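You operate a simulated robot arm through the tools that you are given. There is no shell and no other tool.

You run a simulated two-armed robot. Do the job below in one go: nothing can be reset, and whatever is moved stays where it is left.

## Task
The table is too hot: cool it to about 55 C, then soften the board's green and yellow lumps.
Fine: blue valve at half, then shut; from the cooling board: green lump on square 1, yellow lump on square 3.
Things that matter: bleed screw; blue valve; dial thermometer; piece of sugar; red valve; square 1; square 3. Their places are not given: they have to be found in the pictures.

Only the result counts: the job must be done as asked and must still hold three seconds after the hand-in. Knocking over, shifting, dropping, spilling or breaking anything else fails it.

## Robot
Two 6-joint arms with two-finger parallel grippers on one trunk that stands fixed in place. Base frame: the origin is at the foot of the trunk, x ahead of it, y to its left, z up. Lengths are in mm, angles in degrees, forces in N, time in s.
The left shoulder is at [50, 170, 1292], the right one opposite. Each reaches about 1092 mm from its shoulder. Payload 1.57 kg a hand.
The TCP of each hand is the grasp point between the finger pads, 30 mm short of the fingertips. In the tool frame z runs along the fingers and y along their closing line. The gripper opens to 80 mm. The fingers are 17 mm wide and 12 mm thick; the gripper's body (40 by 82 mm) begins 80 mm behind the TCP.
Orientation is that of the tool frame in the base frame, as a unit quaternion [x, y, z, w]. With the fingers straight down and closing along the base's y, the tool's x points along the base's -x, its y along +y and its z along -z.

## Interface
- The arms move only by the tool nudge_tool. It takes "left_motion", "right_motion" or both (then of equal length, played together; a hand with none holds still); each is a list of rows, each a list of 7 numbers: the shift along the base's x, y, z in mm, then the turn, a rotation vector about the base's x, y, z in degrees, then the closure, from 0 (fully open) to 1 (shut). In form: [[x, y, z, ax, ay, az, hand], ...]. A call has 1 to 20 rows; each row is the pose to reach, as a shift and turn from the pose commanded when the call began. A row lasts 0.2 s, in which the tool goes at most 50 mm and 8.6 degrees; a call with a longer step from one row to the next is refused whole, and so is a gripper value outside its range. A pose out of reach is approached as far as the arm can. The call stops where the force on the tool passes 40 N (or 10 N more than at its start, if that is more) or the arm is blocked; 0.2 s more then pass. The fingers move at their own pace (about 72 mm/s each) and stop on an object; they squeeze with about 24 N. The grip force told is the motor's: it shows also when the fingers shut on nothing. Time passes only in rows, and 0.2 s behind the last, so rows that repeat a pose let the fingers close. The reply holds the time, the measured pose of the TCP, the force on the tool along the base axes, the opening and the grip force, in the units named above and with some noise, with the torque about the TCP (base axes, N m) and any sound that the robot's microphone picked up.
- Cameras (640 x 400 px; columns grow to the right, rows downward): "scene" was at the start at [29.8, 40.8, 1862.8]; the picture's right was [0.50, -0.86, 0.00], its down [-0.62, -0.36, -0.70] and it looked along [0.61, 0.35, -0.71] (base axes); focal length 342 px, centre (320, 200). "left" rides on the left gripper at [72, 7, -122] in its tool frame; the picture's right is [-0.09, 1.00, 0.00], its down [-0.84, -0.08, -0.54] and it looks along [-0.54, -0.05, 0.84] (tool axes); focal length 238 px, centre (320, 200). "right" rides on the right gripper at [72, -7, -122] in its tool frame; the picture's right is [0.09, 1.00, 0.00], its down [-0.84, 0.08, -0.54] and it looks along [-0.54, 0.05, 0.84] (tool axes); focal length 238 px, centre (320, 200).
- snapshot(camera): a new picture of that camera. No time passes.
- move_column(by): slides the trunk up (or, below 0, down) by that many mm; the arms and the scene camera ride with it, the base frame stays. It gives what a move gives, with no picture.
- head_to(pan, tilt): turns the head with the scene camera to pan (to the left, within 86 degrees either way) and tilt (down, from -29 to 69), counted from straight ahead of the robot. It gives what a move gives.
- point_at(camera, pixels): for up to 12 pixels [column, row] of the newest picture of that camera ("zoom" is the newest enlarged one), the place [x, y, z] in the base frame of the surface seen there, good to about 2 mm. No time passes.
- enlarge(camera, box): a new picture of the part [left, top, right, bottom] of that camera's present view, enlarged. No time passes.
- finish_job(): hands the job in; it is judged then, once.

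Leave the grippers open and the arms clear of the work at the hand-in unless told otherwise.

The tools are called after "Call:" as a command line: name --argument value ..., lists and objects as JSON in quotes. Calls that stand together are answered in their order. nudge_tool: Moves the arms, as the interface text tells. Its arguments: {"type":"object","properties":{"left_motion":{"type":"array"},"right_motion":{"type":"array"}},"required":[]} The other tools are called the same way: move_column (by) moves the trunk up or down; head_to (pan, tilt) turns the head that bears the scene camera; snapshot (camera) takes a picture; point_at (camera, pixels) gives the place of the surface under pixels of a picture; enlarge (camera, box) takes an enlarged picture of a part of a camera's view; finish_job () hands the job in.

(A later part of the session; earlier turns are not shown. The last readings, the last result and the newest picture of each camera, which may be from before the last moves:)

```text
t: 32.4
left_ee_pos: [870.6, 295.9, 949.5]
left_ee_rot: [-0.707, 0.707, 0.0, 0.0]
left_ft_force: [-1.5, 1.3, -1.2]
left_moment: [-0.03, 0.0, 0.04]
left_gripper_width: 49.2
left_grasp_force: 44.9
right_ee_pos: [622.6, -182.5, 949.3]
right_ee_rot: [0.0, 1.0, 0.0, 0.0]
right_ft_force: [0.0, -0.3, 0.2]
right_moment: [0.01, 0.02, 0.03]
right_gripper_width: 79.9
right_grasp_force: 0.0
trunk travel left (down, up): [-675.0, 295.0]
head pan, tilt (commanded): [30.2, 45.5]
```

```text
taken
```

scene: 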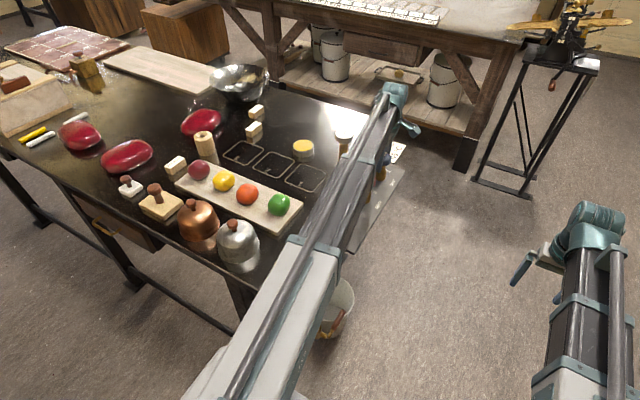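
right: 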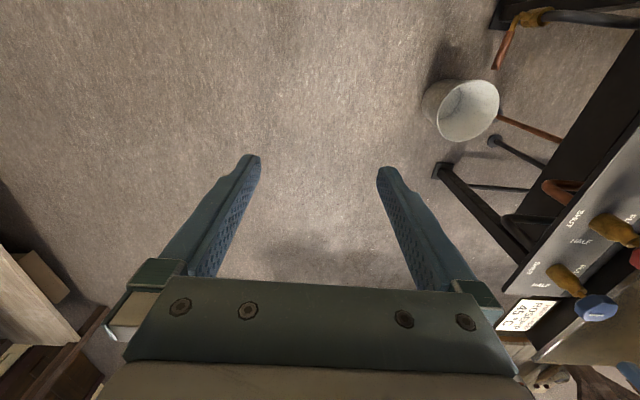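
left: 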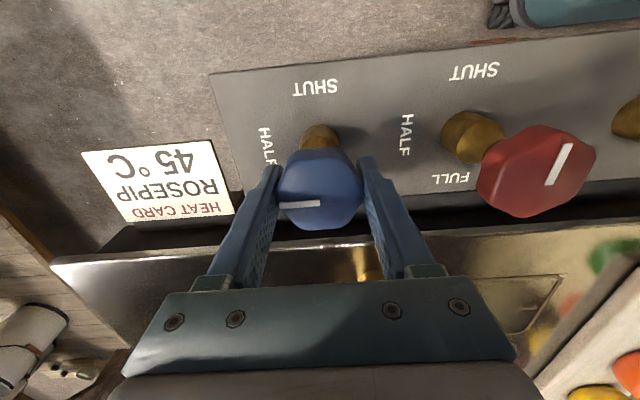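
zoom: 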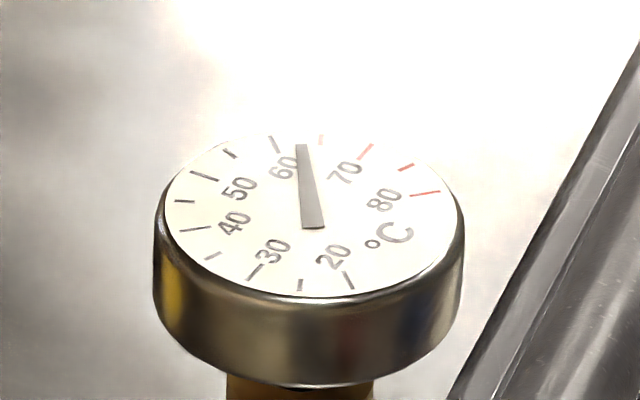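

About 62.7 °C at t=32.4; steady. I hold 4 s more.

Call:
nudge_tool --left_motion '[[0, 0, 0, 0, 0, 0, 1], [0, 0, 0, 0, 0, 0, 1], [0, 0, 0, 0, 0, 0, 1], [0, 0, 0, 0, 0, 0, 1], [0, 0, 0, 0, 0, 0, 1], [0, 0, 0, 0, 0, 0, 1], [0, 0, 0, 0, 0, 0, 1], [0, 0, 0, 0, 0, 0, 1], [0, 0, 0, 0, 0, 0, 1], [0, 0, 0, 0, 0, 0, 1], [0, 0, 0, 0, 0, 0, 1], [0, 0, 0, 0, 0, 0, 1], [0, 0, 0, 0, 0, 0, 1], [0, 0, 0, 0, 0, 0, 1], [0, 0, 0, 0, 0, 0, 1], [0, 0, 0, 0, 0, 0, 1], [0, 0, 0, 0, 0, 0, 1], [0, 0, 0, 0, 0, 0, 1], [0, 0, 0, 0, 0, 0, 1]]'

Call:
enlarge --camera "scene" --box '[325, 120, 365, 145]'

```text
t: 36.4
left_ee_pos: [868.7, 296.7, 950.4]
left_ee_rot: [0.707, -0.707, 0.0, 0.0]
left_ft_force: [-0.9, 1.0, -0.2]
left_moment: [-0.01, -0.01, 0.01]
left_gripper_width: 49.4
left_grasp_force: 45.2
right_ee_pos: [621.0, -181.3, 948.8]
right_ee_rot: [0.0, 1.0, -0.002, 0.001]
right_ft_force: [-0.7, -1.1, 1.1]
right_moment: [0.01, -0.02, 0.02]
right_gripper_width: 80.0
right_grasp_force: 0.2
trunk travel left (down, up): [-675.0, 295.0]
head pan, tilt (commanded): [30.2, 45.5]
```

```text
16.00 times, centred on (345, 132) of scene
```

zoom: 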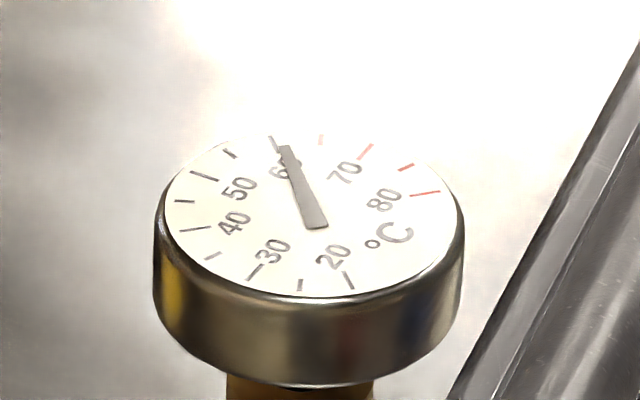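

The needle is practically at 60 °C (t=36.4). I hold 4 s more.

Call:
nudge_tool --left_motion '[[0, 0, 0, 0, 0, 0, 1], [0, 0, 0, 0, 0, 0, 1], [0, 0, 0, 0, 0, 0, 1], [0, 0, 0, 0, 0, 0, 1], [0, 0, 0, 0, 0, 0, 1], [0, 0, 0, 0, 0, 0, 1], [0, 0, 0, 0, 0, 0, 1], [0, 0, 0, 0, 0, 0, 1], [0, 0, 0, 0, 0, 0, 1], [0, 0, 0, 0, 0, 0, 1], [0, 0, 0, 0, 0, 0, 1], [0, 0, 0, 0, 0, 0, 1], [0, 0, 0, 0, 0, 0, 1], [0, 0, 0, 0, 0, 0, 1], [0, 0, 0, 0, 0, 0, 1], [0, 0, 0, 0, 0, 0, 1], [0, 0, 0, 0, 0, 0, 1], [0, 0, 0, 0, 0, 0, 1], [0, 0, 0, 0, 0, 0, 1]]'

Call:
enlarge --camera "scene" --box '[325, 120, 365, 145]'

```text
t: 40.4
left_ee_pos: [870.4, 297.0, 950.2]
left_ee_rot: [0.708, -0.706, -0.001, 0.0]
left_ft_force: [-1.0, 1.0, 0.8]
left_moment: [0.02, 0.01, -0.02]
left_gripper_width: 49.4
left_grasp_force: 45.7
right_ee_pos: [622.4, -182.1, 950.8]
right_ee_rot: [0.0, 1.0, 0.0, -0.001]
right_ft_force: [-0.1, 0.2, -0.1]
right_moment: [-0.03, 0.01, -0.02]
right_gripper_width: 80.0
right_grasp_force: 0.2
trunk travel left (down, up): [-675.0, 295.0]
head pan, tilt (commanded): [30.2, 45.5]
```

```text
16.00 times, centred on (345, 132) of scene
```

zoom: 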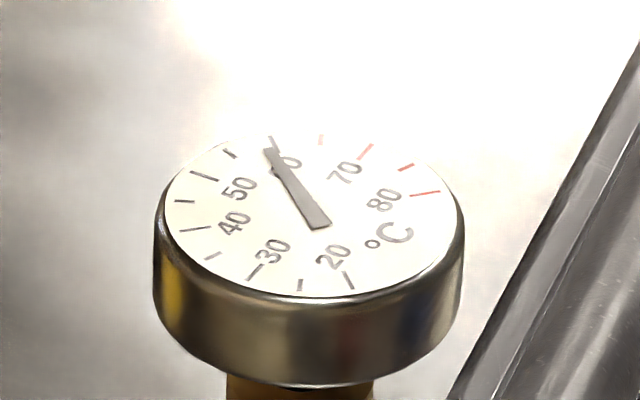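

By dial angle (20° per 5 °C) I get about 58.8 °C at t=40.4. I hold 4 s more and read.

Call:
nudge_tool --left_motion '[[0, 0, 0, 0, 0, 0, 1], [0, 0, 0, 0, 0, 0, 1], [0, 0, 0, 0, 0, 0, 1], [0, 0, 0, 0, 0, 0, 1], [0, 0, 0, 0, 0, 0, 1], [0, 0, 0, 0, 0, 0, 1], [0, 0, 0, 0, 0, 0, 1], [0, 0, 0, 0, 0, 0, 1], [0, 0, 0, 0, 0, 0, 1], [0, 0, 0, 0, 0, 0, 1], [0, 0, 0, 0, 0, 0, 1], [0, 0, 0, 0, 0, 0, 1], [0, 0, 0, 0, 0, 0, 1], [0, 0, 0, 0, 0, 0, 1], [0, 0, 0, 0, 0, 0, 1], [0, 0, 0, 0, 0, 0, 1], [0, 0, 0, 0, 0, 0, 1], [0, 0, 0, 0, 0, 0, 1], [0, 0, 0, 0, 0, 0, 1]]'

Call:
enlarge --camera "scene" --box '[325, 120, 365, 145]'

```text
t: 44.4
left_ee_pos: [871.1, 297.3, 950.0]
left_ee_rot: [0.708, -0.706, 0.001, 0.0]
left_ft_force: [-1.0, 1.3, -0.1]
left_moment: [0.01, 0.03, 0.0]
left_gripper_width: 49.2
left_grasp_force: 45.4
right_ee_pos: [621.8, -182.7, 949.9]
right_ee_rot: [-0.001, 1.0, 0.0, 0.001]
right_ft_force: [0.0, 0.5, -0.5]
right_moment: [0.0, -0.02, -0.03]
right_gripper_width: 79.9
right_grasp_force: 0.1
trunk travel left (down, up): [-675.0, 295.0]
head pan, tilt (commanded): [30.2, 45.5]
```

```text
16.00 times, centred on (345, 132) of scene
```

zoom: 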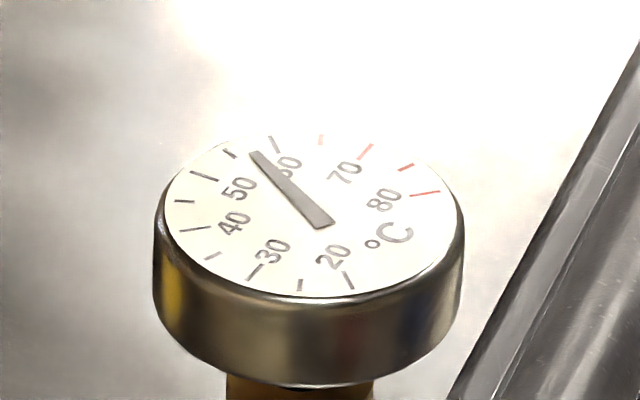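

About 57 °C, falling ~0.45 °C/s. I hold 1.8 s more and then turn the knob -90° back to SHUT (11 rows), which should leave the table near 55 °C.

Call:
nudge_tool --left_motion '[[0, 0, 0, 0, 0, 0, 1], [0, 0, 0, 0, 0, 0, 1], [0, 0, 0, 0, 0, 0, 1], [0, 0, 0, 0, 0, 0, 1], [0, 0, 0, 0, 0, 0, 1], [0, 0, 0, 0, 0, 0, 1], [0, 0, 0, 0, 0, 0, 1], [0, 0, 0, 0, 0, 0, 1], [0, 0, 0, 0, 0, 0, 1], [0, 0, 0, 0, 0, -8.2, 1], [0, 0, 0, 0, 0, -16.4, 1], [0, 0, 0, 0, 0, -24.6, 1], [0, 0, 0, 0, 0, -32.8, 1], [0, 0, 0, 0, 0, -41, 1], [0, 0, 0, 0, 0, -49.2, 1], [0, 0, 0, 0, 0, -57.4, 1], [0, 0, 0, 0, 0, -65.6, 1], [0, 0, 0, 0, 0, -73.8, 1], [0, 0, 0, 0, 0, -82, 1], [0, 0, 0, 0, 0, -90, 1]]'

Call:
enlarge --camera "scene" --box '[325, 120, 365, 145]'

Call:
snapshot --camera "left"

```text
t: 48.6
left_ee_pos: [870.2, 296.6, 950.5]
left_ee_rot: [0.0, 1.0, 0.0, -0.001]
left_ft_force: [-1.7, 1.1, -0.9]
left_moment: [-0.05, 0.29, 0.19]
left_gripper_width: 49.3
left_grasp_force: 45.1
right_ee_pos: [622.2, -183.1, 949.2]
right_ee_rot: [0.0, 1.0, 0.0, -0.001]
right_ft_force: [-0.2, -0.1, -0.2]
right_moment: [-0.02, -0.01, 0.03]
right_gripper_width: 80.4
right_grasp_force: 0.0
trunk travel left (down, up): [-675.0, 295.0]
head pan, tilt (commanded): [30.2, 45.5]
```

```text
16.00 times, centred on (345, 132) of scene
```

zoom: 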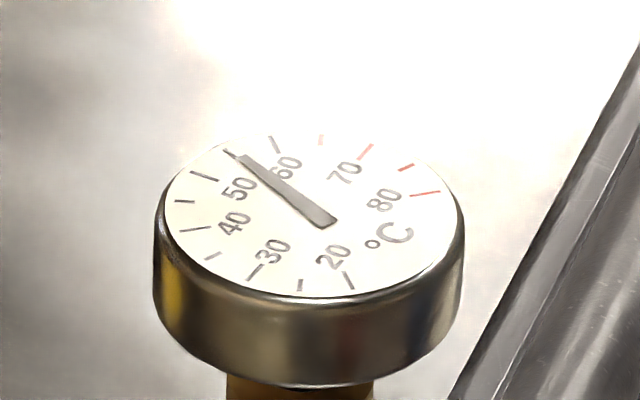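

```text
taken
```

left: 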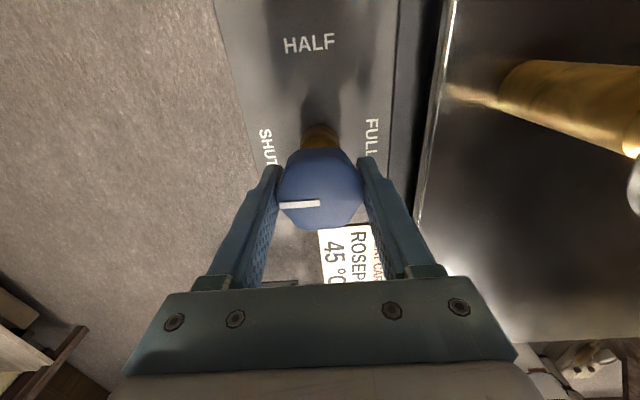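

The pointer is back at SHUT (a small torque suggests it is on the stop) and the dial reads about 55.5 °C. I hold 1 s to see whether it settles.

Call:
nudge_tool --left_motion '[[0, 0, 0, 0, 0, 0, 1], [0, 0, 0, 0, 0, 0, 1], [0, 0, 0, 0, 0, 0, 1], [0, 0, 0, 0, 0, 0, 1], [0, 0, 0, 0, 0, 0, 1], [0, 0, 0, 0, 0, 0, 1], [0, 0, 0, 0, 0, 0, 1]]'

Call:
enlarge --camera "scene" --box '[325, 120, 365, 145]'

```text
t: 50.2
left_ee_pos: [870.6, 296.6, 950.3]
left_ee_rot: [0.0, 1.0, 0.0, 0.001]
left_ft_force: [-0.7, 1.9, 0.3]
left_moment: [0.02, -0.11, 0.0]
left_gripper_width: 49.4
left_grasp_force: 44.8
right_ee_pos: [623.1, -182.0, 949.6]
right_ee_rot: [-0.001, 1.0, -0.001, 0.0]
right_ft_force: [0.8, -0.7, 0.2]
right_moment: [0.02, 0.0, 0.02]
right_gripper_width: 79.8
right_grasp_force: 0.1
trunk travel left (down, up): [-675.0, 295.0]
head pan, tilt (commanded): [30.2, 45.5]
```

```text
16.00 times, centred on (345, 132) of scene
```

zoom: 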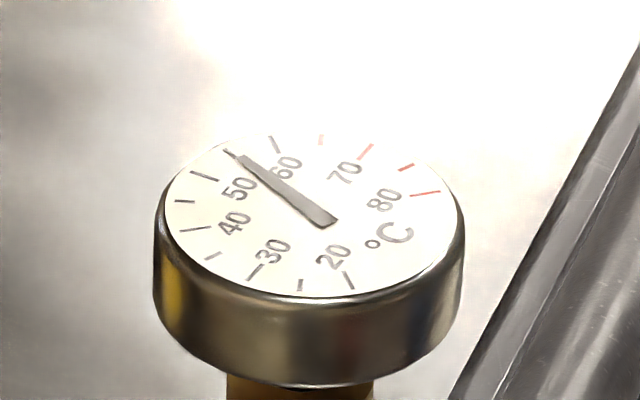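

The dial is steady at about 55.4 °C. I release the knob (open over 3 rows) and then raise the column by 200 mm.

Call:
nudge_tool --left_motion '[[0, 0, 0, 0, 0, 0, 0], [0, 0, 0, 0, 0, 0, 0], [0, 0, 0, 0, 0, 0, 0]]'

Call:
move_column --by 200

Call:
snapshot --camera "left"

Call:
snapshot --camera "scene"

```text
t: 51.0
left_ee_pos: [869.8, 296.7, 949.3]
left_ee_rot: [0.0, 1.0, 0.0, -0.001]
left_ft_force: [0.1, 0.1, -0.5]
left_moment: [-0.03, 0.01, -0.02]
left_gripper_width: 80.0
left_grasp_force: 0.1
right_ee_pos: [623.0, -182.7, 950.8]
right_ee_rot: [0.0, 1.0, 0.0, 0.0]
right_ft_force: [0.3, 0.2, -0.1]
right_moment: [-0.01, 0.0, 0.04]
right_gripper_width: 80.0
right_grasp_force: 0.0
trunk travel left (down, up): [-675.0, 295.0]
head pan, tilt (commanded): [30.2, 45.5]
```

```text
t: 53.2
left_ee_pos: [870.0, 296.7, 1149.6]
left_ee_rot: [0.0, 1.0, 0.0, 0.0]
left_ft_force: [0.3, -0.5, 0.0]
left_moment: [0.0, -0.03, 0.03]
left_gripper_width: 79.8
left_grasp_force: 0.0
right_ee_pos: [621.7, -183.5, 1150.1]
right_ee_rot: [0.0, 1.0, 0.001, -0.001]
right_ft_force: [0.4, 0.0, 0.9]
right_moment: [0.02, 0.01, -0.02]
right_gripper_width: 80.0
right_grasp_force: 0.1
trunk travel left (down, up): [-875.0, 95.0]
head pan, tilt (commanded): [30.2, 45.5]
```

```text
taken
```

left: 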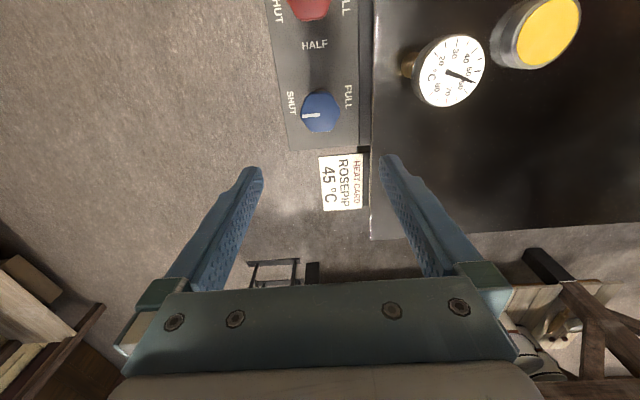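

```text
taken
```

scene: 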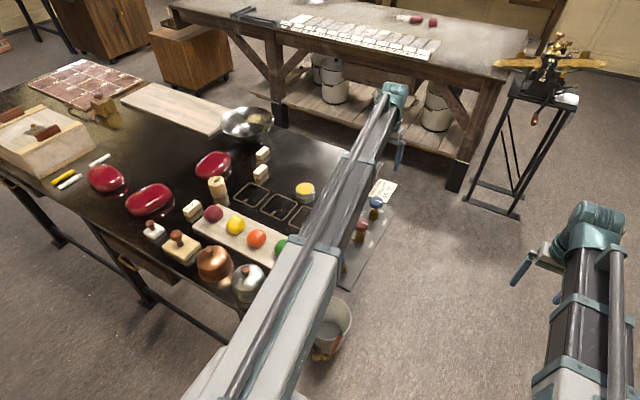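

The blue valve stands at SHUT. Now the board is in view: I enlarge it (columns 180–340, rows 170–270) to measure the lumps and squares.

Call:
enlarge --camera "scene" --box '[190, 170, 318, 250]'

Call:
enlarge --camera "left" --box '[400, 20, 500, 120]'

```text
5.00 times, centred on (254, 210) of scene
```

zoom: 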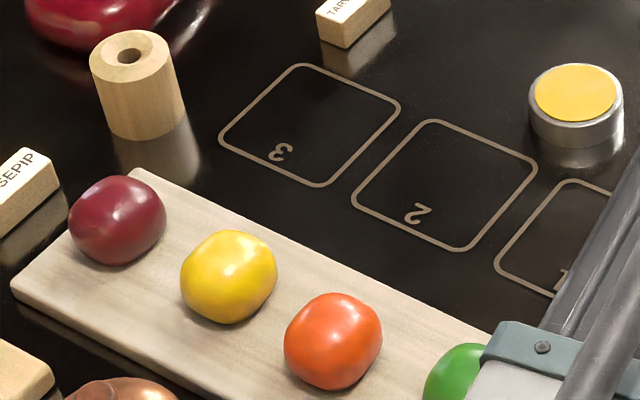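

```text
4.00 times, centred on (450, 70) of left
```

zoom: 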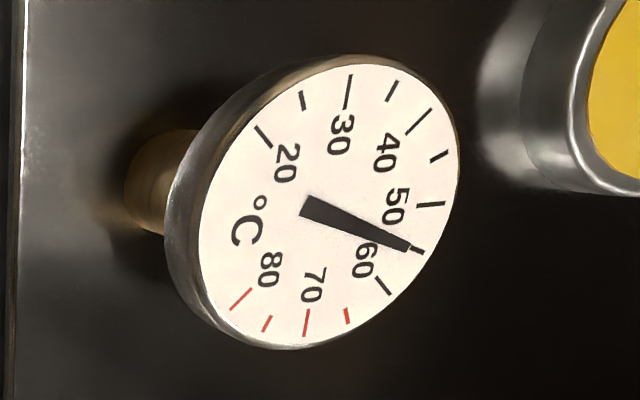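

The dial reads 55 °C from this view too. Next the left hand moves at z 1150 to above the green lump at about (521,467).

Call:
nudge_tool --left_motion '[[-39, 19, 0, 0, 0, 0, 0], [-78, 38, 0, 0, 0, 0, 0], [-117, 57, 0, 0, 0, 0, 0], [-156, 76, 0, 0, 0, 0, 0], [-195, 95, 0, 0, 0, 0, 0], [-234, 114, 0, 0, 0, 0, 0], [-273, 133, 0, 0, 0, 0, 0], [-312, 152, 0, 0, 0, 0, 0], [-349, 170, 0, 0, 0, 0, 0], [-349, 170, 0, 0, 0, 0, 0]]'

Call:
snapshot --camera "left"

Call:
snapshot --camera "scene"

```text
t: 55.4
left_ee_pos: [522.5, 466.0, 1149.8]
left_ee_rot: [-0.001, 1.0, 0.0, 0.001]
left_ft_force: [0.4, -0.7, 0.3]
left_moment: [0.04, -0.01, 0.01]
left_gripper_width: 79.9
left_grasp_force: 0.0
right_ee_pos: [622.6, -183.0, 1148.6]
right_ee_rot: [0.0, 1.0, 0.001, 0.0]
right_ft_force: [-0.4, 0.8, 0.0]
right_moment: [0.02, 0.02, -0.01]
right_gripper_width: 79.8
right_grasp_force: 0.1
trunk travel left (down, up): [-875.0, 95.0]
head pan, tilt (commanded): [30.2, 45.5]
```

```text
taken
```

left: 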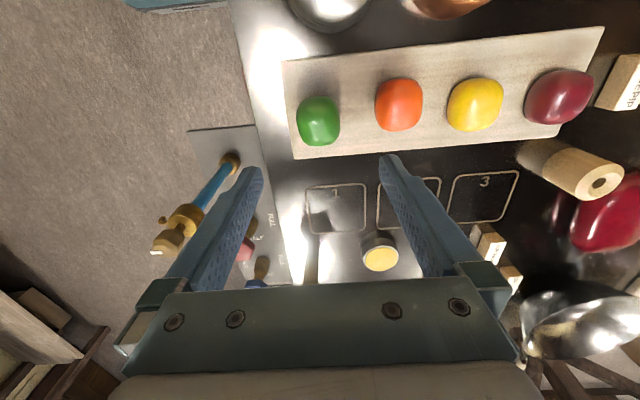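

```text
taken
```

scene: 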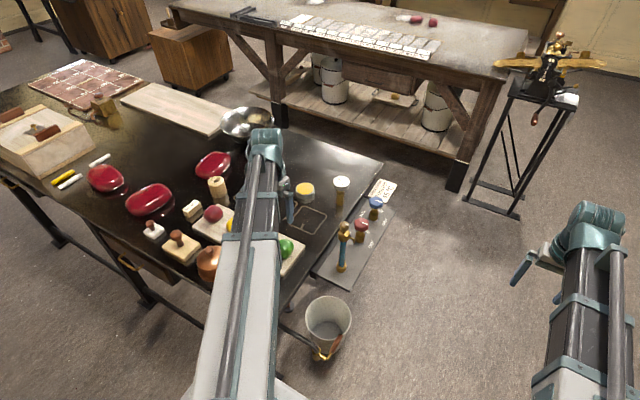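

From the left camera I enlarge the board and squares (columns 270–620, rows 30–230) and measure the lumps' edges and square outlines.

Call:
enlarge --camera "left" --box '[280, 60, 360, 160]'

Call:
point_at --camera "left" --pixels '[[318, 120], [298, 122], [339, 120], [316, 98], [320, 143], [475, 103], [448, 104], [503, 101], [474, 78], [476, 130], [320, 150], [440, 140]]'

Call:
point_at --camera "left" --pixels '[[308, 190], [364, 186], [309, 233], [366, 231], [455, 178], [518, 171], [450, 219], [505, 220], [485, 182], [335, 190], [440, 179], [294, 135]]'

```text
4.00 times, centred on (320, 110) of left
```

zoom: 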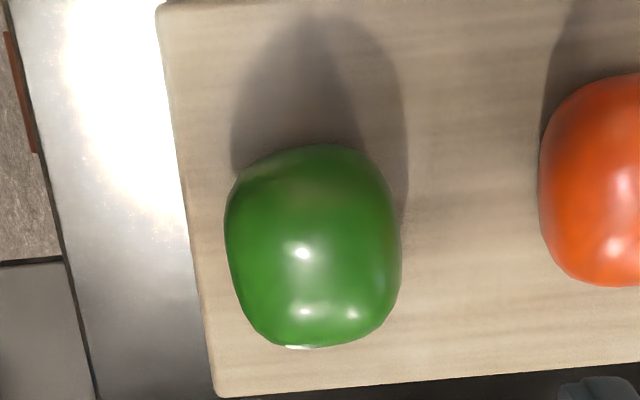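

```text
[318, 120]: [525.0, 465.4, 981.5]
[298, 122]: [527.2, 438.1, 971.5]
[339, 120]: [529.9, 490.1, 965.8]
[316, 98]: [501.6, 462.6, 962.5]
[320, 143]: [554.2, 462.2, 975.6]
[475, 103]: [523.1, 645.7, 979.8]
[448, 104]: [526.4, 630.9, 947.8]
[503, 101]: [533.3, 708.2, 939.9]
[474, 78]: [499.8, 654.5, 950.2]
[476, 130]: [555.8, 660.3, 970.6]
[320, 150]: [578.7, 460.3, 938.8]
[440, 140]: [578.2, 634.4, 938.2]
```

```text
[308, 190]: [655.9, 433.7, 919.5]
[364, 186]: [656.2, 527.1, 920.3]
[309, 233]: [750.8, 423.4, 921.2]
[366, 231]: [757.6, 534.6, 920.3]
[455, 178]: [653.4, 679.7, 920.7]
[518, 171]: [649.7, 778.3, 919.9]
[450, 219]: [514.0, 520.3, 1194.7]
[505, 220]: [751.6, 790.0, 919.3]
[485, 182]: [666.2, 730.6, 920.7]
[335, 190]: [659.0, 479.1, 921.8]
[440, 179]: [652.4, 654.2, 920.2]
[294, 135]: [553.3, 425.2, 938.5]
```

Green lump: centre about (527,464), 52 mm wide, top 982, board top 938. Square 1 centre (704,481); square 3 centre (702,730). I shift the hand by (+5.5,-2.5) and lower the column 140 mm first.

Call:
nudge_tool --left_motion '[[5.5, -2.5, 0, 0, 0, 0, 0], [5.5, -2.5, 0, 0, 0, 0, 0]]'

Call:
move_column --by -130

Call:
snapshot --camera "left"

Call:
snapshot --camera "scene"

```text
t: 56.0
left_ee_pos: [526.4, 464.6, 1150.2]
left_ee_rot: [0.0, 1.0, 0.0, 0.0]
left_ft_force: [0.1, -0.3, -0.4]
left_moment: [0.0, -0.04, 0.0]
left_gripper_width: 79.9
left_grasp_force: 0.1
right_ee_pos: [621.7, -182.4, 1150.4]
right_ee_rot: [0.0, 1.0, 0.001, 0.0]
right_ft_force: [0.6, -0.4, 0.2]
right_moment: [0.02, 0.01, -0.02]
right_gripper_width: 80.1
right_grasp_force: 0.0
trunk travel left (down, up): [-875.0, 95.0]
head pan, tilt (commanded): [30.2, 45.5]
```

```text
t: 57.6
left_ee_pos: [526.5, 463.3, 1019.6]
left_ee_rot: [0.0, 1.0, 0.001, 0.0]
left_ft_force: [0.3, -0.7, 1.2]
left_moment: [-0.01, 0.0, -0.01]
left_gripper_width: 79.8
left_grasp_force: 0.1
right_ee_pos: [622.2, -183.2, 1019.9]
right_ee_rot: [0.0, 1.0, 0.0, 0.001]
right_ft_force: [0.2, 0.4, 0.3]
right_moment: [0.0, 0.0, -0.02]
right_gripper_width: 80.3
right_grasp_force: 0.0
trunk travel left (down, up): [-745.0, 225.0]
head pan, tilt (commanded): [30.2, 45.5]
```

```text
taken
```

left: 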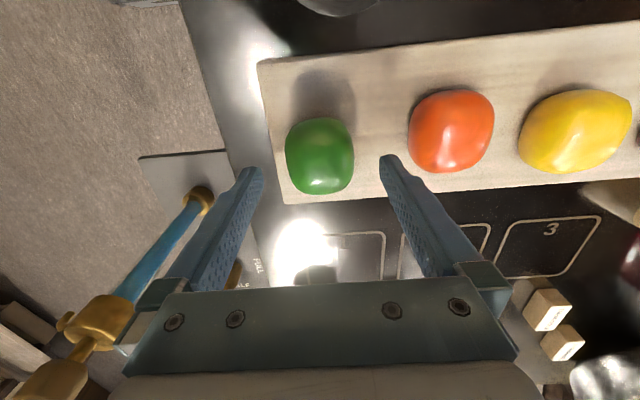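

```text
taken
```

scene: 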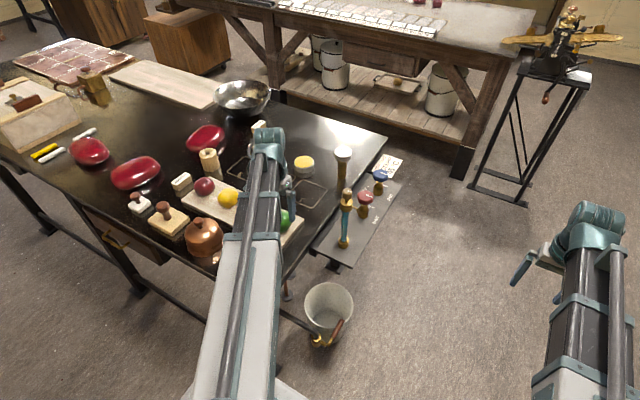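

The green lump sits in the middle between the fingers (columns 285–354). I re-measure it once before the final descent.

Call:
point_at --camera "left" --pixels '[[320, 155], [288, 155], [351, 155], [318, 120], [320, 190], [320, 175], [260, 70], [285, 200], [320, 198], [415, 130]]'

```text
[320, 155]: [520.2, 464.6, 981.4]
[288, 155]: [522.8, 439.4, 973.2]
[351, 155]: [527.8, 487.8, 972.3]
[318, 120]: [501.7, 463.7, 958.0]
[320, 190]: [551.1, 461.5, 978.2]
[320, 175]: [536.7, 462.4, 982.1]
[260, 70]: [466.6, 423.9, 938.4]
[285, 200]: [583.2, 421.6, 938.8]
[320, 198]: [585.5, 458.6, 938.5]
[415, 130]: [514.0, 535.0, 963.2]
```

Centre confirmed at (527,463.5). I lower 46 mm so the tips are about 5 mm above the board.

Call:
move_column --by -46

Call:
snapshot --camera "left"

```text
t: 58.5
left_ee_pos: [527.2, 463.7, 973.7]
left_ee_rot: [0.0, 1.0, -0.001, 0.0]
left_ft_force: [-0.5, -0.5, 0.7]
left_moment: [-0.01, 0.03, 0.03]
left_gripper_width: 80.0
left_grasp_force: 0.1
right_ee_pos: [621.5, -181.7, 974.7]
right_ee_rot: [0.0, 1.0, 0.001, -0.001]
right_ft_force: [0.2, 0.8, -0.5]
right_moment: [-0.01, -0.02, -0.01]
right_gripper_width: 79.8
right_grasp_force: 0.1
trunk travel left (down, up): [-699.0, 271.0]
head pan, tilt (commanded): [30.2, 45.5]
```

```text
taken
```

left: 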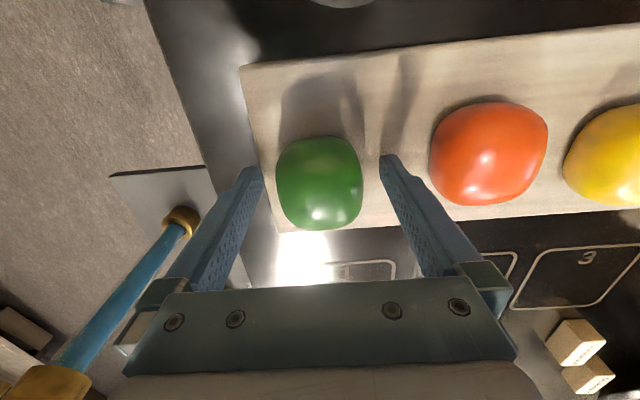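

The fingers straddle the green lump with gaps on both sides. I close the left hand over 4 rows.

Call:
nudge_tool --left_motion '[[0, 0, 0, 0, 0, 0, 1], [0, 0, 0, 0, 0, 0, 1], [0, 0, 0, 0, 0, 0, 1], [0, 0, 0, 0, 0, 0, 1]]'

Call:
snapshot --camera "left"

```text
t: 59.5
left_ee_pos: [527.2, 463.3, 974.3]
left_ee_rot: [0.0, 1.0, 0.0, 0.001]
left_ft_force: [0.7, -0.5, -0.2]
left_moment: [0.0, 0.02, -0.01]
left_gripper_width: 55.2
left_grasp_force: 24.5
right_ee_pos: [622.5, -182.6, 974.9]
right_ee_rot: [0.0, 1.0, 0.0, 0.0]
right_ft_force: [-0.2, 0.3, -0.3]
right_moment: [-0.04, -0.02, -0.02]
right_gripper_width: 80.1
right_grasp_force: 0.1
trunk travel left (down, up): [-699.0, 271.0]
head pan, tilt (commanded): [30.2, 45.5]
```

```text
taken
```

left: 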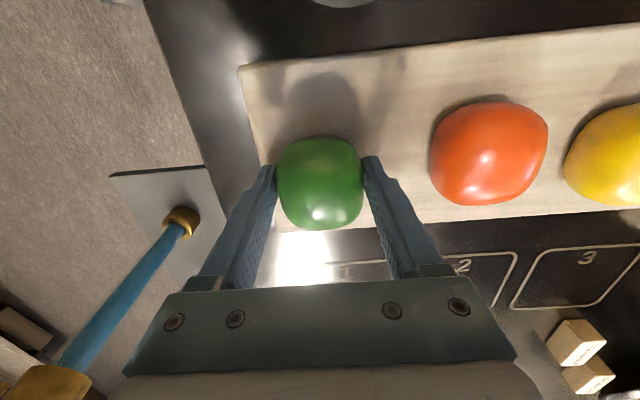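

The lump is held (width 55 mm, 24.5 N). I raise the column 60 mm.

Call:
move_column --by 60

Call:
snapshot --camera "left"

```text
t: 60.5
left_ee_pos: [526.5, 463.5, 1033.4]
left_ee_rot: [-0.001, 1.0, 0.0, -0.001]
left_ft_force: [-0.1, 0.3, -0.6]
left_moment: [-0.02, 0.02, 0.01]
left_gripper_width: 55.4
left_grasp_force: 23.9
right_ee_pos: [621.6, -182.5, 1033.4]
right_ee_rot: [0.0, 1.0, -0.001, 0.0]
right_ft_force: [0.7, -0.3, 0.1]
right_moment: [0.0, 0.01, 0.0]
right_gripper_width: 80.1
right_grasp_force: 0.1
trunk travel left (down, up): [-759.0, 211.0]
head pan, tilt (commanded): [30.2, 45.5]
```

```text
taken
```

left: 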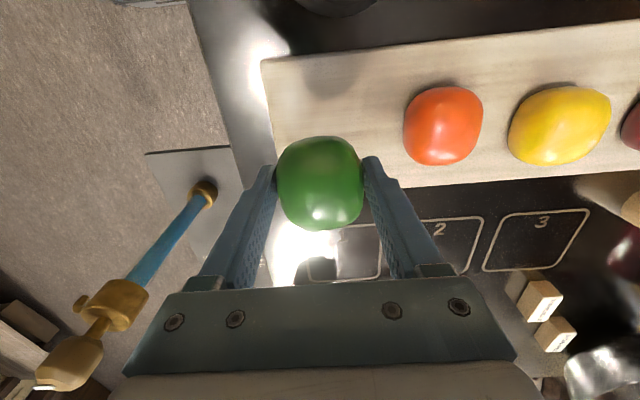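

The lump came up with the hand. Now I move to above square 1: shift (+177,+17.5).

Call:
nudge_tool --left_motion '[[30, 3, 0, 0, 0, 0, 1], [60, 6, 0, 0, 0, 0, 1], [90, 9, 0, 0, 0, 0, 1], [120, 12, 0, 0, 0, 0, 1], [150, 15, 0, 0, 0, 0, 1], [177, 17.5, 0, 0, 0, 0, 1], [177, 17.5, 0, 0, 0, 0, 1]]'

Call:
snapshot --camera "left"

Call:
snapshot --camera "scene"

```text
t: 62.1
left_ee_pos: [704.7, 481.1, 1033.5]
left_ee_rot: [0.0, 1.0, 0.0, 0.0]
left_ft_force: [0.0, 0.3, -1.3]
left_moment: [-0.02, 0.0, -0.01]
left_gripper_width: 55.1
left_grasp_force: 24.0
right_ee_pos: [621.3, -183.2, 1033.4]
right_ee_rot: [0.0, 1.0, 0.0, 0.0]
right_ft_force: [-0.9, -0.3, -0.4]
right_moment: [-0.02, -0.01, 0.0]
right_gripper_width: 79.9
right_grasp_force: 0.0
trunk travel left (down, up): [-759.0, 211.0]
head pan, tilt (commanded): [30.2, 45.5]
```

```text
taken
```

left: 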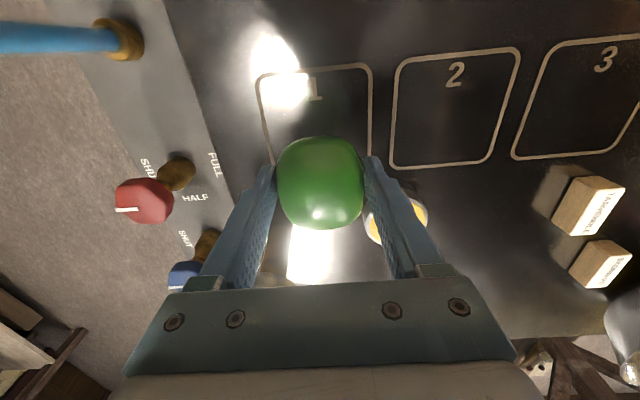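

```text
taken
```

scene: 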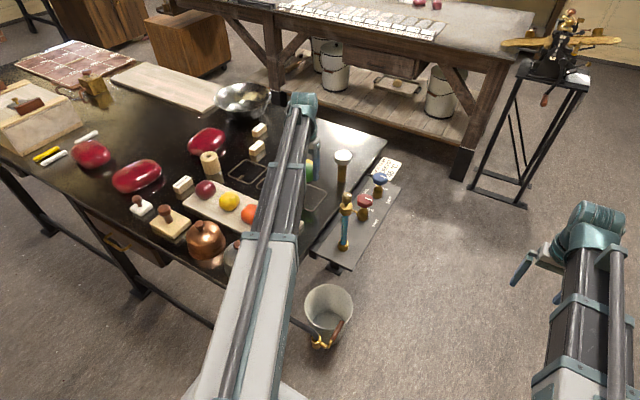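

I check square 1's visible edges again through the left camera, and the dial from the scene.

Call:
point_at --camera "left" --pixels '[[258, 85], [371, 80], [315, 70], [270, 150], [372, 150], [393, 155], [388, 90], [462, 55], [525, 155], [544, 60], [598, 42], [560, 158]]'

Call:
enlarge --camera "scene" --box '[322, 140, 362, 165]'

```text
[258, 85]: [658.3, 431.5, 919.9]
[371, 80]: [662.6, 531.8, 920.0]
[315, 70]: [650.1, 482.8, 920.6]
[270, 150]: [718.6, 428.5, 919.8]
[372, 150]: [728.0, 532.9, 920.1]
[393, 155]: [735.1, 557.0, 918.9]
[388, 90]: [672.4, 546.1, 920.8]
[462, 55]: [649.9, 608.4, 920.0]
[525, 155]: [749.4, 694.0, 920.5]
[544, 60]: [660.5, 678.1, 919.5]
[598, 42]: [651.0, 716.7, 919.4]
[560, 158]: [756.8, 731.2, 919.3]
```

```text
16.00 times, centred on (342, 152) of scene
```

zoom: 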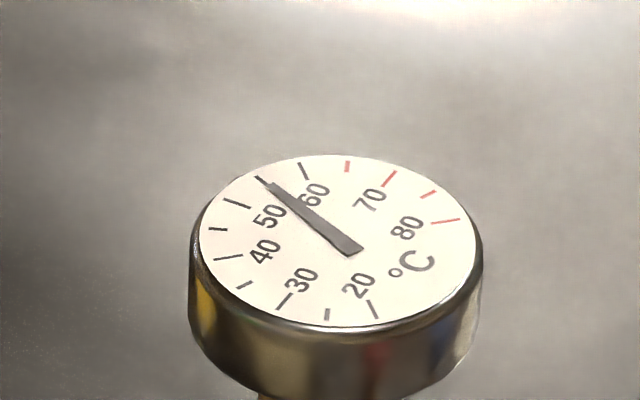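

Hand at (704.7,481), square 1 centre (703,481); dial still ~55 °C. I lower 77.5 mm so the lump's bottom comes to about 1 mm above the table.

Call:
move_column --by -77.5

Call:
snapshot --camera "left"

```text
t: 63.2
left_ee_pos: [705.0, 482.9, 956.0]
left_ee_rot: [0.0, 1.0, 0.001, 0.0]
left_ft_force: [-0.4, 0.8, -2.2]
left_moment: [0.03, 0.01, 0.01]
left_gripper_width: 55.1
left_grasp_force: 24.2
right_ee_pos: [622.4, -181.9, 955.4]
right_ee_rot: [0.0, 1.0, -0.001, 0.0]
right_ft_force: [0.7, 0.4, -0.3]
right_moment: [-0.04, -0.01, 0.0]
right_gripper_width: 79.5
right_grasp_force: 0.1
trunk travel left (down, up): [-681.0, 289.0]
head pan, tilt (commanded): [30.2, 45.5]
```

```text
taken
```

left: 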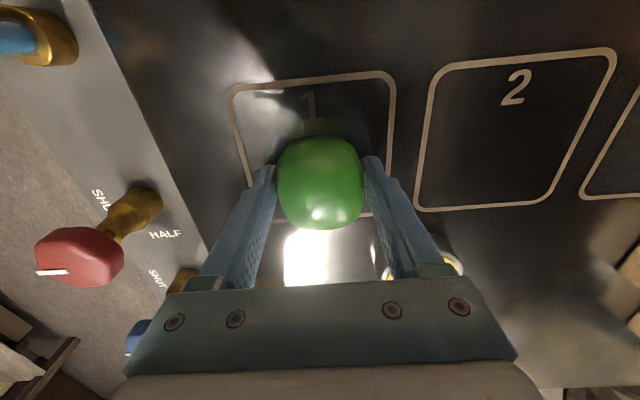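

The lump is over the middle of square 1. I lower 1 mm more and open the hand.

Call:
move_column --by -1

Call:
nudge_tool --left_motion '[[0, 0, 0, 0, 0, 0, 0.5], [0, 0, 0, 0, 0, 0, 0], [0, 0, 0, 0, 0, 0, 0], [0, 0, 0, 0, 0, 0, 0]]'

Call:
snapshot --camera "left"

```text
t: 63.7
left_ee_pos: [703.8, 480.9, 955.3]
left_ee_rot: [0.0, 1.0, 0.001, 0.0]
left_ft_force: [1.4, 1.5, 7.4]
left_moment: [0.02, 0.0, 0.01]
left_gripper_width: 55.2
left_grasp_force: 24.3
right_ee_pos: [621.8, -183.6, 954.4]
right_ee_rot: [0.0, 1.0, 0.0, 0.0]
right_ft_force: [-0.3, -1.1, 0.3]
right_moment: [0.01, 0.04, -0.03]
right_gripper_width: 80.0
right_grasp_force: 0.0
trunk travel left (down, up): [-680.0, 290.0]
head pan, tilt (commanded): [30.2, 45.5]
```

```text
t: 64.7
left_ee_pos: [705.0, 480.9, 957.3]
left_ee_rot: [0.0, 1.0, 0.0, -0.001]
left_ft_force: [0.0, 0.0, -0.4]
left_moment: [-0.02, -0.01, -0.01]
left_gripper_width: 80.1
left_grasp_force: 0.1
right_ee_pos: [622.8, -182.9, 955.3]
right_ee_rot: [0.001, 1.0, 0.0, 0.001]
right_ft_force: [0.1, 0.3, 0.8]
right_moment: [0.0, -0.01, 0.03]
right_gripper_width: 80.1
right_grasp_force: 0.1
trunk travel left (down, up): [-680.0, 290.0]
head pan, tilt (commanded): [30.2, 45.5]
```

```text
taken
```

left: 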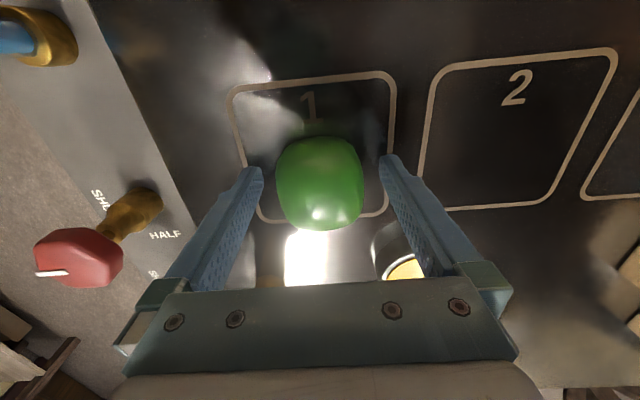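

The green lump rests inside square 1, free of the fingers. I raise 100 mm and then move to above the yellow lump at about (525,655).

Call:
move_column --by 100

Call:
nudge_tool --left_motion '[[-30, 29, 0, 0, 0, 0, 0], [-60, 58, 0, 0, 0, 0, 0], [-90, 87, 0, 0, 0, 0, 0], [-120, 116, 0, 0, 0, 0, 0], [-150, 145, 0, 0, 0, 0, 0], [-178, 174, 0, 0, 0, 0, 0], [-178, 174, 0, 0, 0, 0, 0]]'

Call:
snapshot --camera "left"

Call:
snapshot --camera "scene"

```text
t: 66.1
left_ee_pos: [703.8, 482.7, 1054.3]
left_ee_rot: [0.0, 1.0, 0.0, 0.0]
left_ft_force: [-0.4, 0.0, 0.5]
left_moment: [-0.01, 0.01, -0.01]
left_gripper_width: 80.3
left_grasp_force: 0.1
right_ee_pos: [621.6, -180.6, 1054.9]
right_ee_rot: [0.0, 1.0, 0.0, 0.0]
right_ft_force: [0.2, -0.7, 0.4]
right_moment: [0.01, 0.02, -0.03]
right_gripper_width: 80.0
right_grasp_force: 0.0
trunk travel left (down, up): [-780.0, 190.0]
head pan, tilt (commanded): [30.2, 45.5]
```

```text
t: 67.7
left_ee_pos: [526.1, 656.5, 1056.0]
left_ee_rot: [0.0, 1.0, 0.0, -0.001]
left_ft_force: [0.0, -0.1, -0.5]
left_moment: [-0.03, -0.01, 0.02]
left_gripper_width: 80.0
left_grasp_force: 0.0
right_ee_pos: [622.8, -181.5, 1054.7]
right_ee_rot: [0.001, 1.0, 0.0, 0.0]
right_ft_force: [-1.6, -0.9, 0.4]
right_moment: [-0.03, -0.04, -0.02]
right_gripper_width: 80.1
right_grasp_force: 0.1
trunk travel left (down, up): [-780.0, 190.0]
head pan, tilt (commanded): [30.2, 45.5]
```

```text
taken
```

left: 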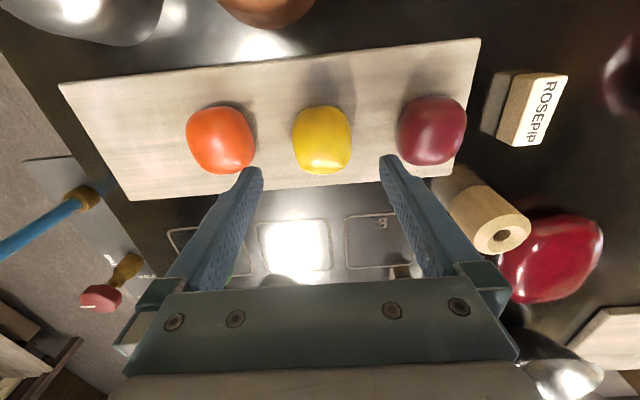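

```text
taken
```

scene: 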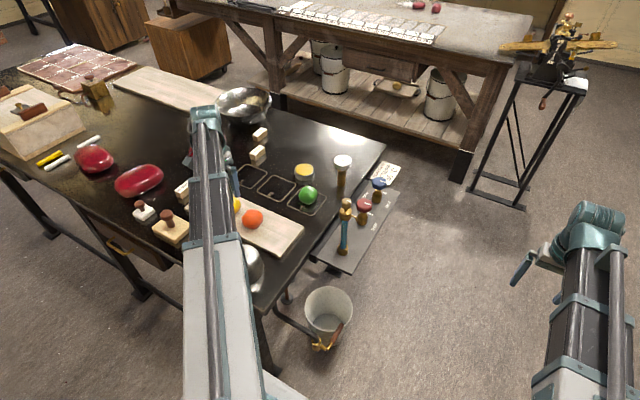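

Green is on square 1 (scene (308,195)). I measure the yellow lump now: it spans columns 292–351, rows 105–175 in the left view; also the neighbours' edges.

Call:
point_at --camera "left" --pixels '[[321, 140], [294, 142], [349, 140], [320, 109], [322, 170], [321, 155], [254, 150], [399, 130], [252, 140], [322, 180], [430, 170], [380, 185]]'

Call:
enlarge --camera "scene" --box '[270, 140, 366, 200]'

```text
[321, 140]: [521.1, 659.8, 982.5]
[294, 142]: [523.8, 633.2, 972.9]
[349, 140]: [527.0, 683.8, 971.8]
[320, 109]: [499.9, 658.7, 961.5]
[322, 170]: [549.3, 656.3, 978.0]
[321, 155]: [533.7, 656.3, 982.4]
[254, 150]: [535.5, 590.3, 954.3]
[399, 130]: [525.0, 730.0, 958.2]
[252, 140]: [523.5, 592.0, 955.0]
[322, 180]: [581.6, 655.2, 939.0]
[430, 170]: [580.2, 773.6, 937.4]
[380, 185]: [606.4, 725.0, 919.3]
```

```text
6.67 times, centred on (318, 170) of scene
```

zoom: 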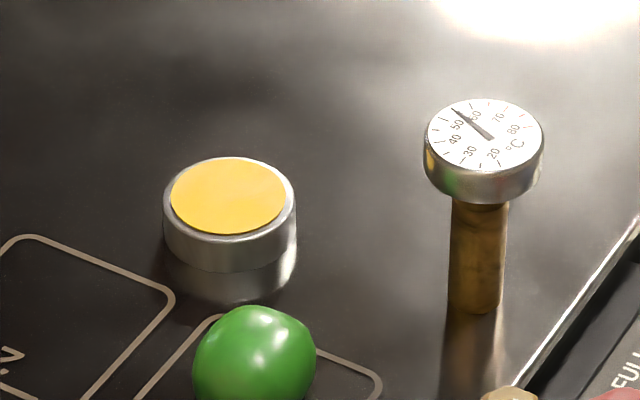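

Yellow lump: centre about (526,658.5). I shift (+0.5,+2) and lower 81 mm to the same height as for the green one.

Call:
nudge_tool --left_motion '[[0.5, 2, 0, 0, 0, 0, 0], [0.5, 2, 0, 0, 0, 0, 0]]'

Call:
move_column --by -81

Call:
snapshot --camera "left"

```text
t: 68.3
left_ee_pos: [526.3, 658.9, 1054.6]
left_ee_rot: [0.0, 1.0, 0.0, 0.0]
left_ft_force: [0.4, 0.0, 0.1]
left_moment: [-0.04, 0.0, 0.0]
left_gripper_width: 79.9
left_grasp_force: 0.1
right_ee_pos: [622.7, -183.3, 1054.9]
right_ee_rot: [0.001, 1.0, 0.0, 0.0]
right_ft_force: [-0.6, -0.5, 0.1]
right_moment: [0.03, 0.0, 0.0]
right_gripper_width: 80.1
right_grasp_force: 0.1
trunk travel left (down, up): [-780.0, 190.0]
head pan, tilt (commanded): [30.2, 45.5]
```

```text
t: 69.4
left_ee_pos: [526.4, 659.1, 974.0]
left_ee_rot: [0.0, 1.0, 0.0, 0.0]
left_ft_force: [0.4, -0.5, 0.1]
left_moment: [-0.02, -0.01, 0.02]
left_gripper_width: 80.0
left_grasp_force: 0.1
right_ee_pos: [622.0, -183.4, 974.1]
right_ee_rot: [0.001, 1.0, -0.001, 0.0]
right_ft_force: [0.0, -0.1, -1.1]
right_moment: [-0.03, 0.04, 0.01]
right_gripper_width: 80.1
right_grasp_force: 0.0
trunk travel left (down, up): [-699.0, 271.0]
head pan, tilt (commanded): [30.2, 45.5]
```

```text
taken
```

left: 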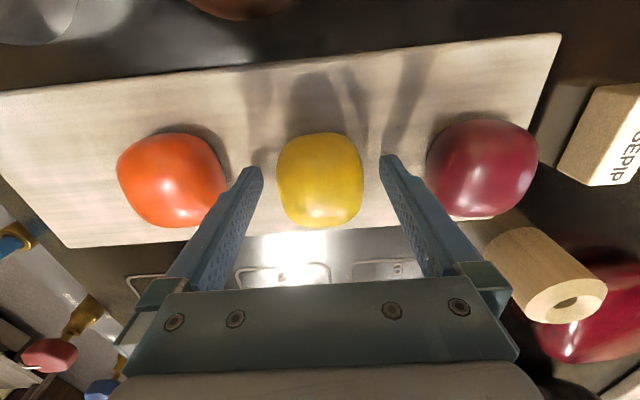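

The yellow lump is centred between the fingers, neighbours clear. I close over 4 rows and then raise 80 mm.

Call:
nudge_tool --left_motion '[[0, 0, 0, 0, 0, 0, 1], [0, 0, 0, 0, 0, 0, 1], [0, 0, 0, 0, 0, 0, 1], [0, 0, 0, 0, 0, 0, 1]]'

Call:
move_column --by 80

Call:
snapshot --camera "left"

Call:
snapshot --camera "scene"

```text
t: 70.4
left_ee_pos: [526.7, 657.6, 974.5]
left_ee_rot: [-0.001, 1.0, 0.0, 0.0]
left_ft_force: [1.2, 0.3, 0.6]
left_moment: [0.0, -0.03, 0.03]
left_gripper_width: 55.1
left_grasp_force: 24.0
right_ee_pos: [621.5, -183.2, 974.6]
right_ee_rot: [0.0, 1.0, 0.0, 0.0]
right_ft_force: [0.8, -0.5, 0.2]
right_moment: [0.0, -0.01, -0.01]
right_gripper_width: 80.1
right_grasp_force: 0.1
trunk travel left (down, up): [-699.0, 271.0]
head pan, tilt (commanded): [30.2, 45.5]
```

```text
t: 71.6
left_ee_pos: [527.1, 658.2, 1054.4]
left_ee_rot: [0.0, 1.0, 0.0, 0.0]
left_ft_force: [-0.2, -1.0, -1.2]
left_moment: [0.02, -0.01, -0.02]
left_gripper_width: 55.0
left_grasp_force: 24.4
right_ee_pos: [622.1, -181.7, 1054.2]
right_ee_rot: [0.001, 1.0, 0.0, 0.001]
right_ft_force: [0.5, -0.1, 0.0]
right_moment: [0.02, 0.0, 0.02]
right_gripper_width: 80.1
right_grasp_force: 0.1
trunk travel left (down, up): [-779.0, 191.0]
head pan, tilt (commanded): [30.2, 45.5]
```

```text
taken
```

left: 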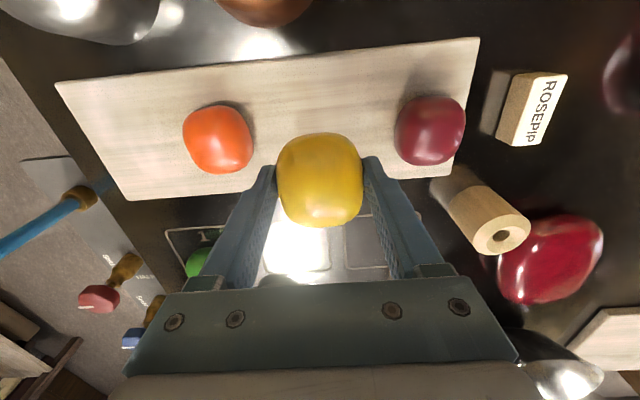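

```text
taken
```

scene: 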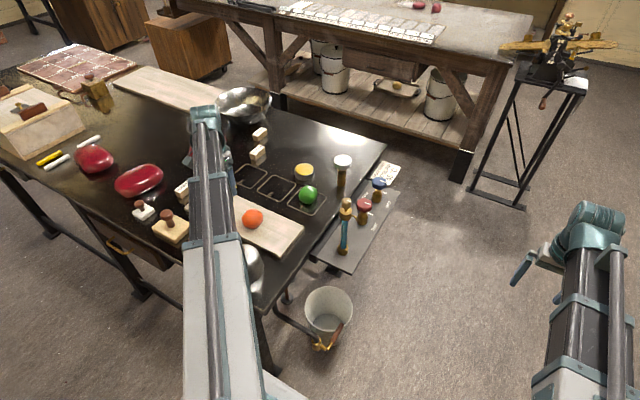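

The yellow lump is held. Before going to square 3 I measure the wooden cylinder nearby (left view (500,237) top, base near (460,185)) and the blocks.

Call:
point_at --camera "left" --pixels '[[500, 222], [473, 240], [528, 225], [505, 250], [445, 205], [440, 180], [460, 200], [480, 245], [467, 235]]'

Call:
enlarge --camera "scene" --box '[220, 120, 332, 220]'

```text
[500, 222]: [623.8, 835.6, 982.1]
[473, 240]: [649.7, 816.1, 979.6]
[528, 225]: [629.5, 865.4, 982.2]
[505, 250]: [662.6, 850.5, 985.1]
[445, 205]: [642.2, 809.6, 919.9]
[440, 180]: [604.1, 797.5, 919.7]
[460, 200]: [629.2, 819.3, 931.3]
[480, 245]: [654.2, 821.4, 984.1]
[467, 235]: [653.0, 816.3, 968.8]
```

```text
4.00 times, centred on (276, 170) of scene
```

zoom: 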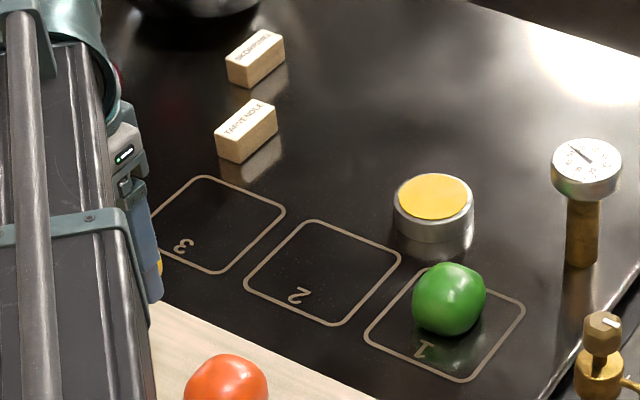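

The cylinder's near side is at y≈812, well clear. I move the yellow lump to above square 3: shift (+176.5,+72).

Call:
nudge_tool --left_motion '[[30, 12, 0, 0, 0, 0, 1], [60, 24, 0, 0, 0, 0, 1], [90, 36, 0, 0, 0, 0, 1], [120, 48, 0, 0, 0, 0, 1], [150, 60, 0, 0, 0, 0, 1], [176.5, 72, 0, 0, 0, 0, 1], [176.5, 72, 0, 0, 0, 0, 1]]'

Call:
snapshot --camera "left"

Call:
snapshot --camera "scene"

```text
t: 73.2
left_ee_pos: [702.9, 731.1, 1054.5]
left_ee_rot: [-0.001, 1.0, 0.001, 0.0]
left_ft_force: [-0.2, 0.6, -1.7]
left_moment: [-0.03, -0.01, 0.01]
left_gripper_width: 55.1
left_grasp_force: 24.4
right_ee_pos: [622.1, -182.7, 1053.5]
right_ee_rot: [0.0, 1.0, 0.0, 0.0]
right_ft_force: [0.3, 0.4, 0.1]
right_moment: [-0.01, 0.01, 0.0]
right_gripper_width: 80.3
right_grasp_force: 0.1
trunk travel left (down, up): [-779.0, 191.0]
head pan, tilt (commanded): [30.2, 45.5]
```

```text
taken
```

left: 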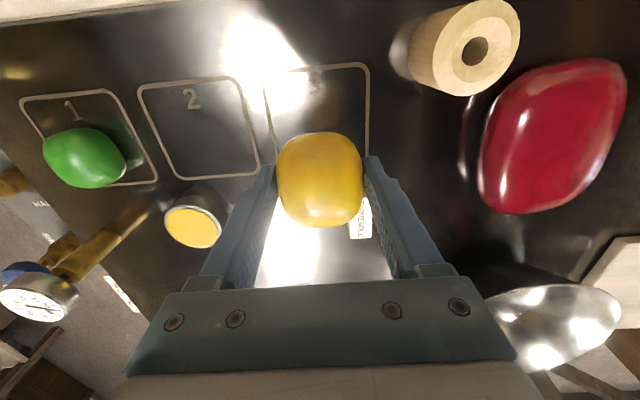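

```text
taken
```

scene: 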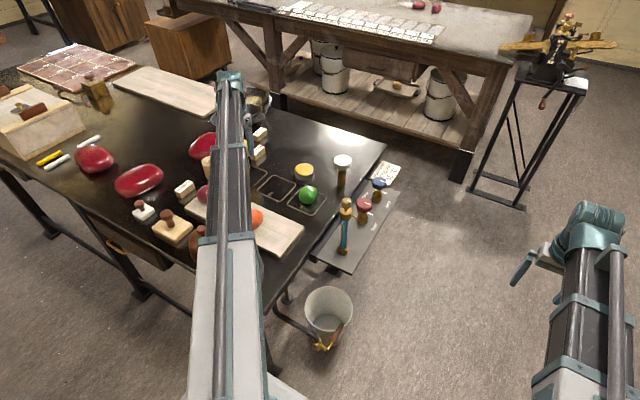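

I verify square 3's visible outline (left view: left edge (266,110), right edge (368,100), top (320,67)) before lowering.

Call:
point_at --camera "left" --pixels '[[266, 110], [368, 100], [310, 68], [367, 140], [340, 66], [275, 155]]'

```text
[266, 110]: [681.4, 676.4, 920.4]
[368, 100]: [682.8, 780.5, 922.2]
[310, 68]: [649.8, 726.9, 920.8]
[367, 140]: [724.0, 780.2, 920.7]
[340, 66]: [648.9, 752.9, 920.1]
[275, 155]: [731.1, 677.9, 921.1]
```

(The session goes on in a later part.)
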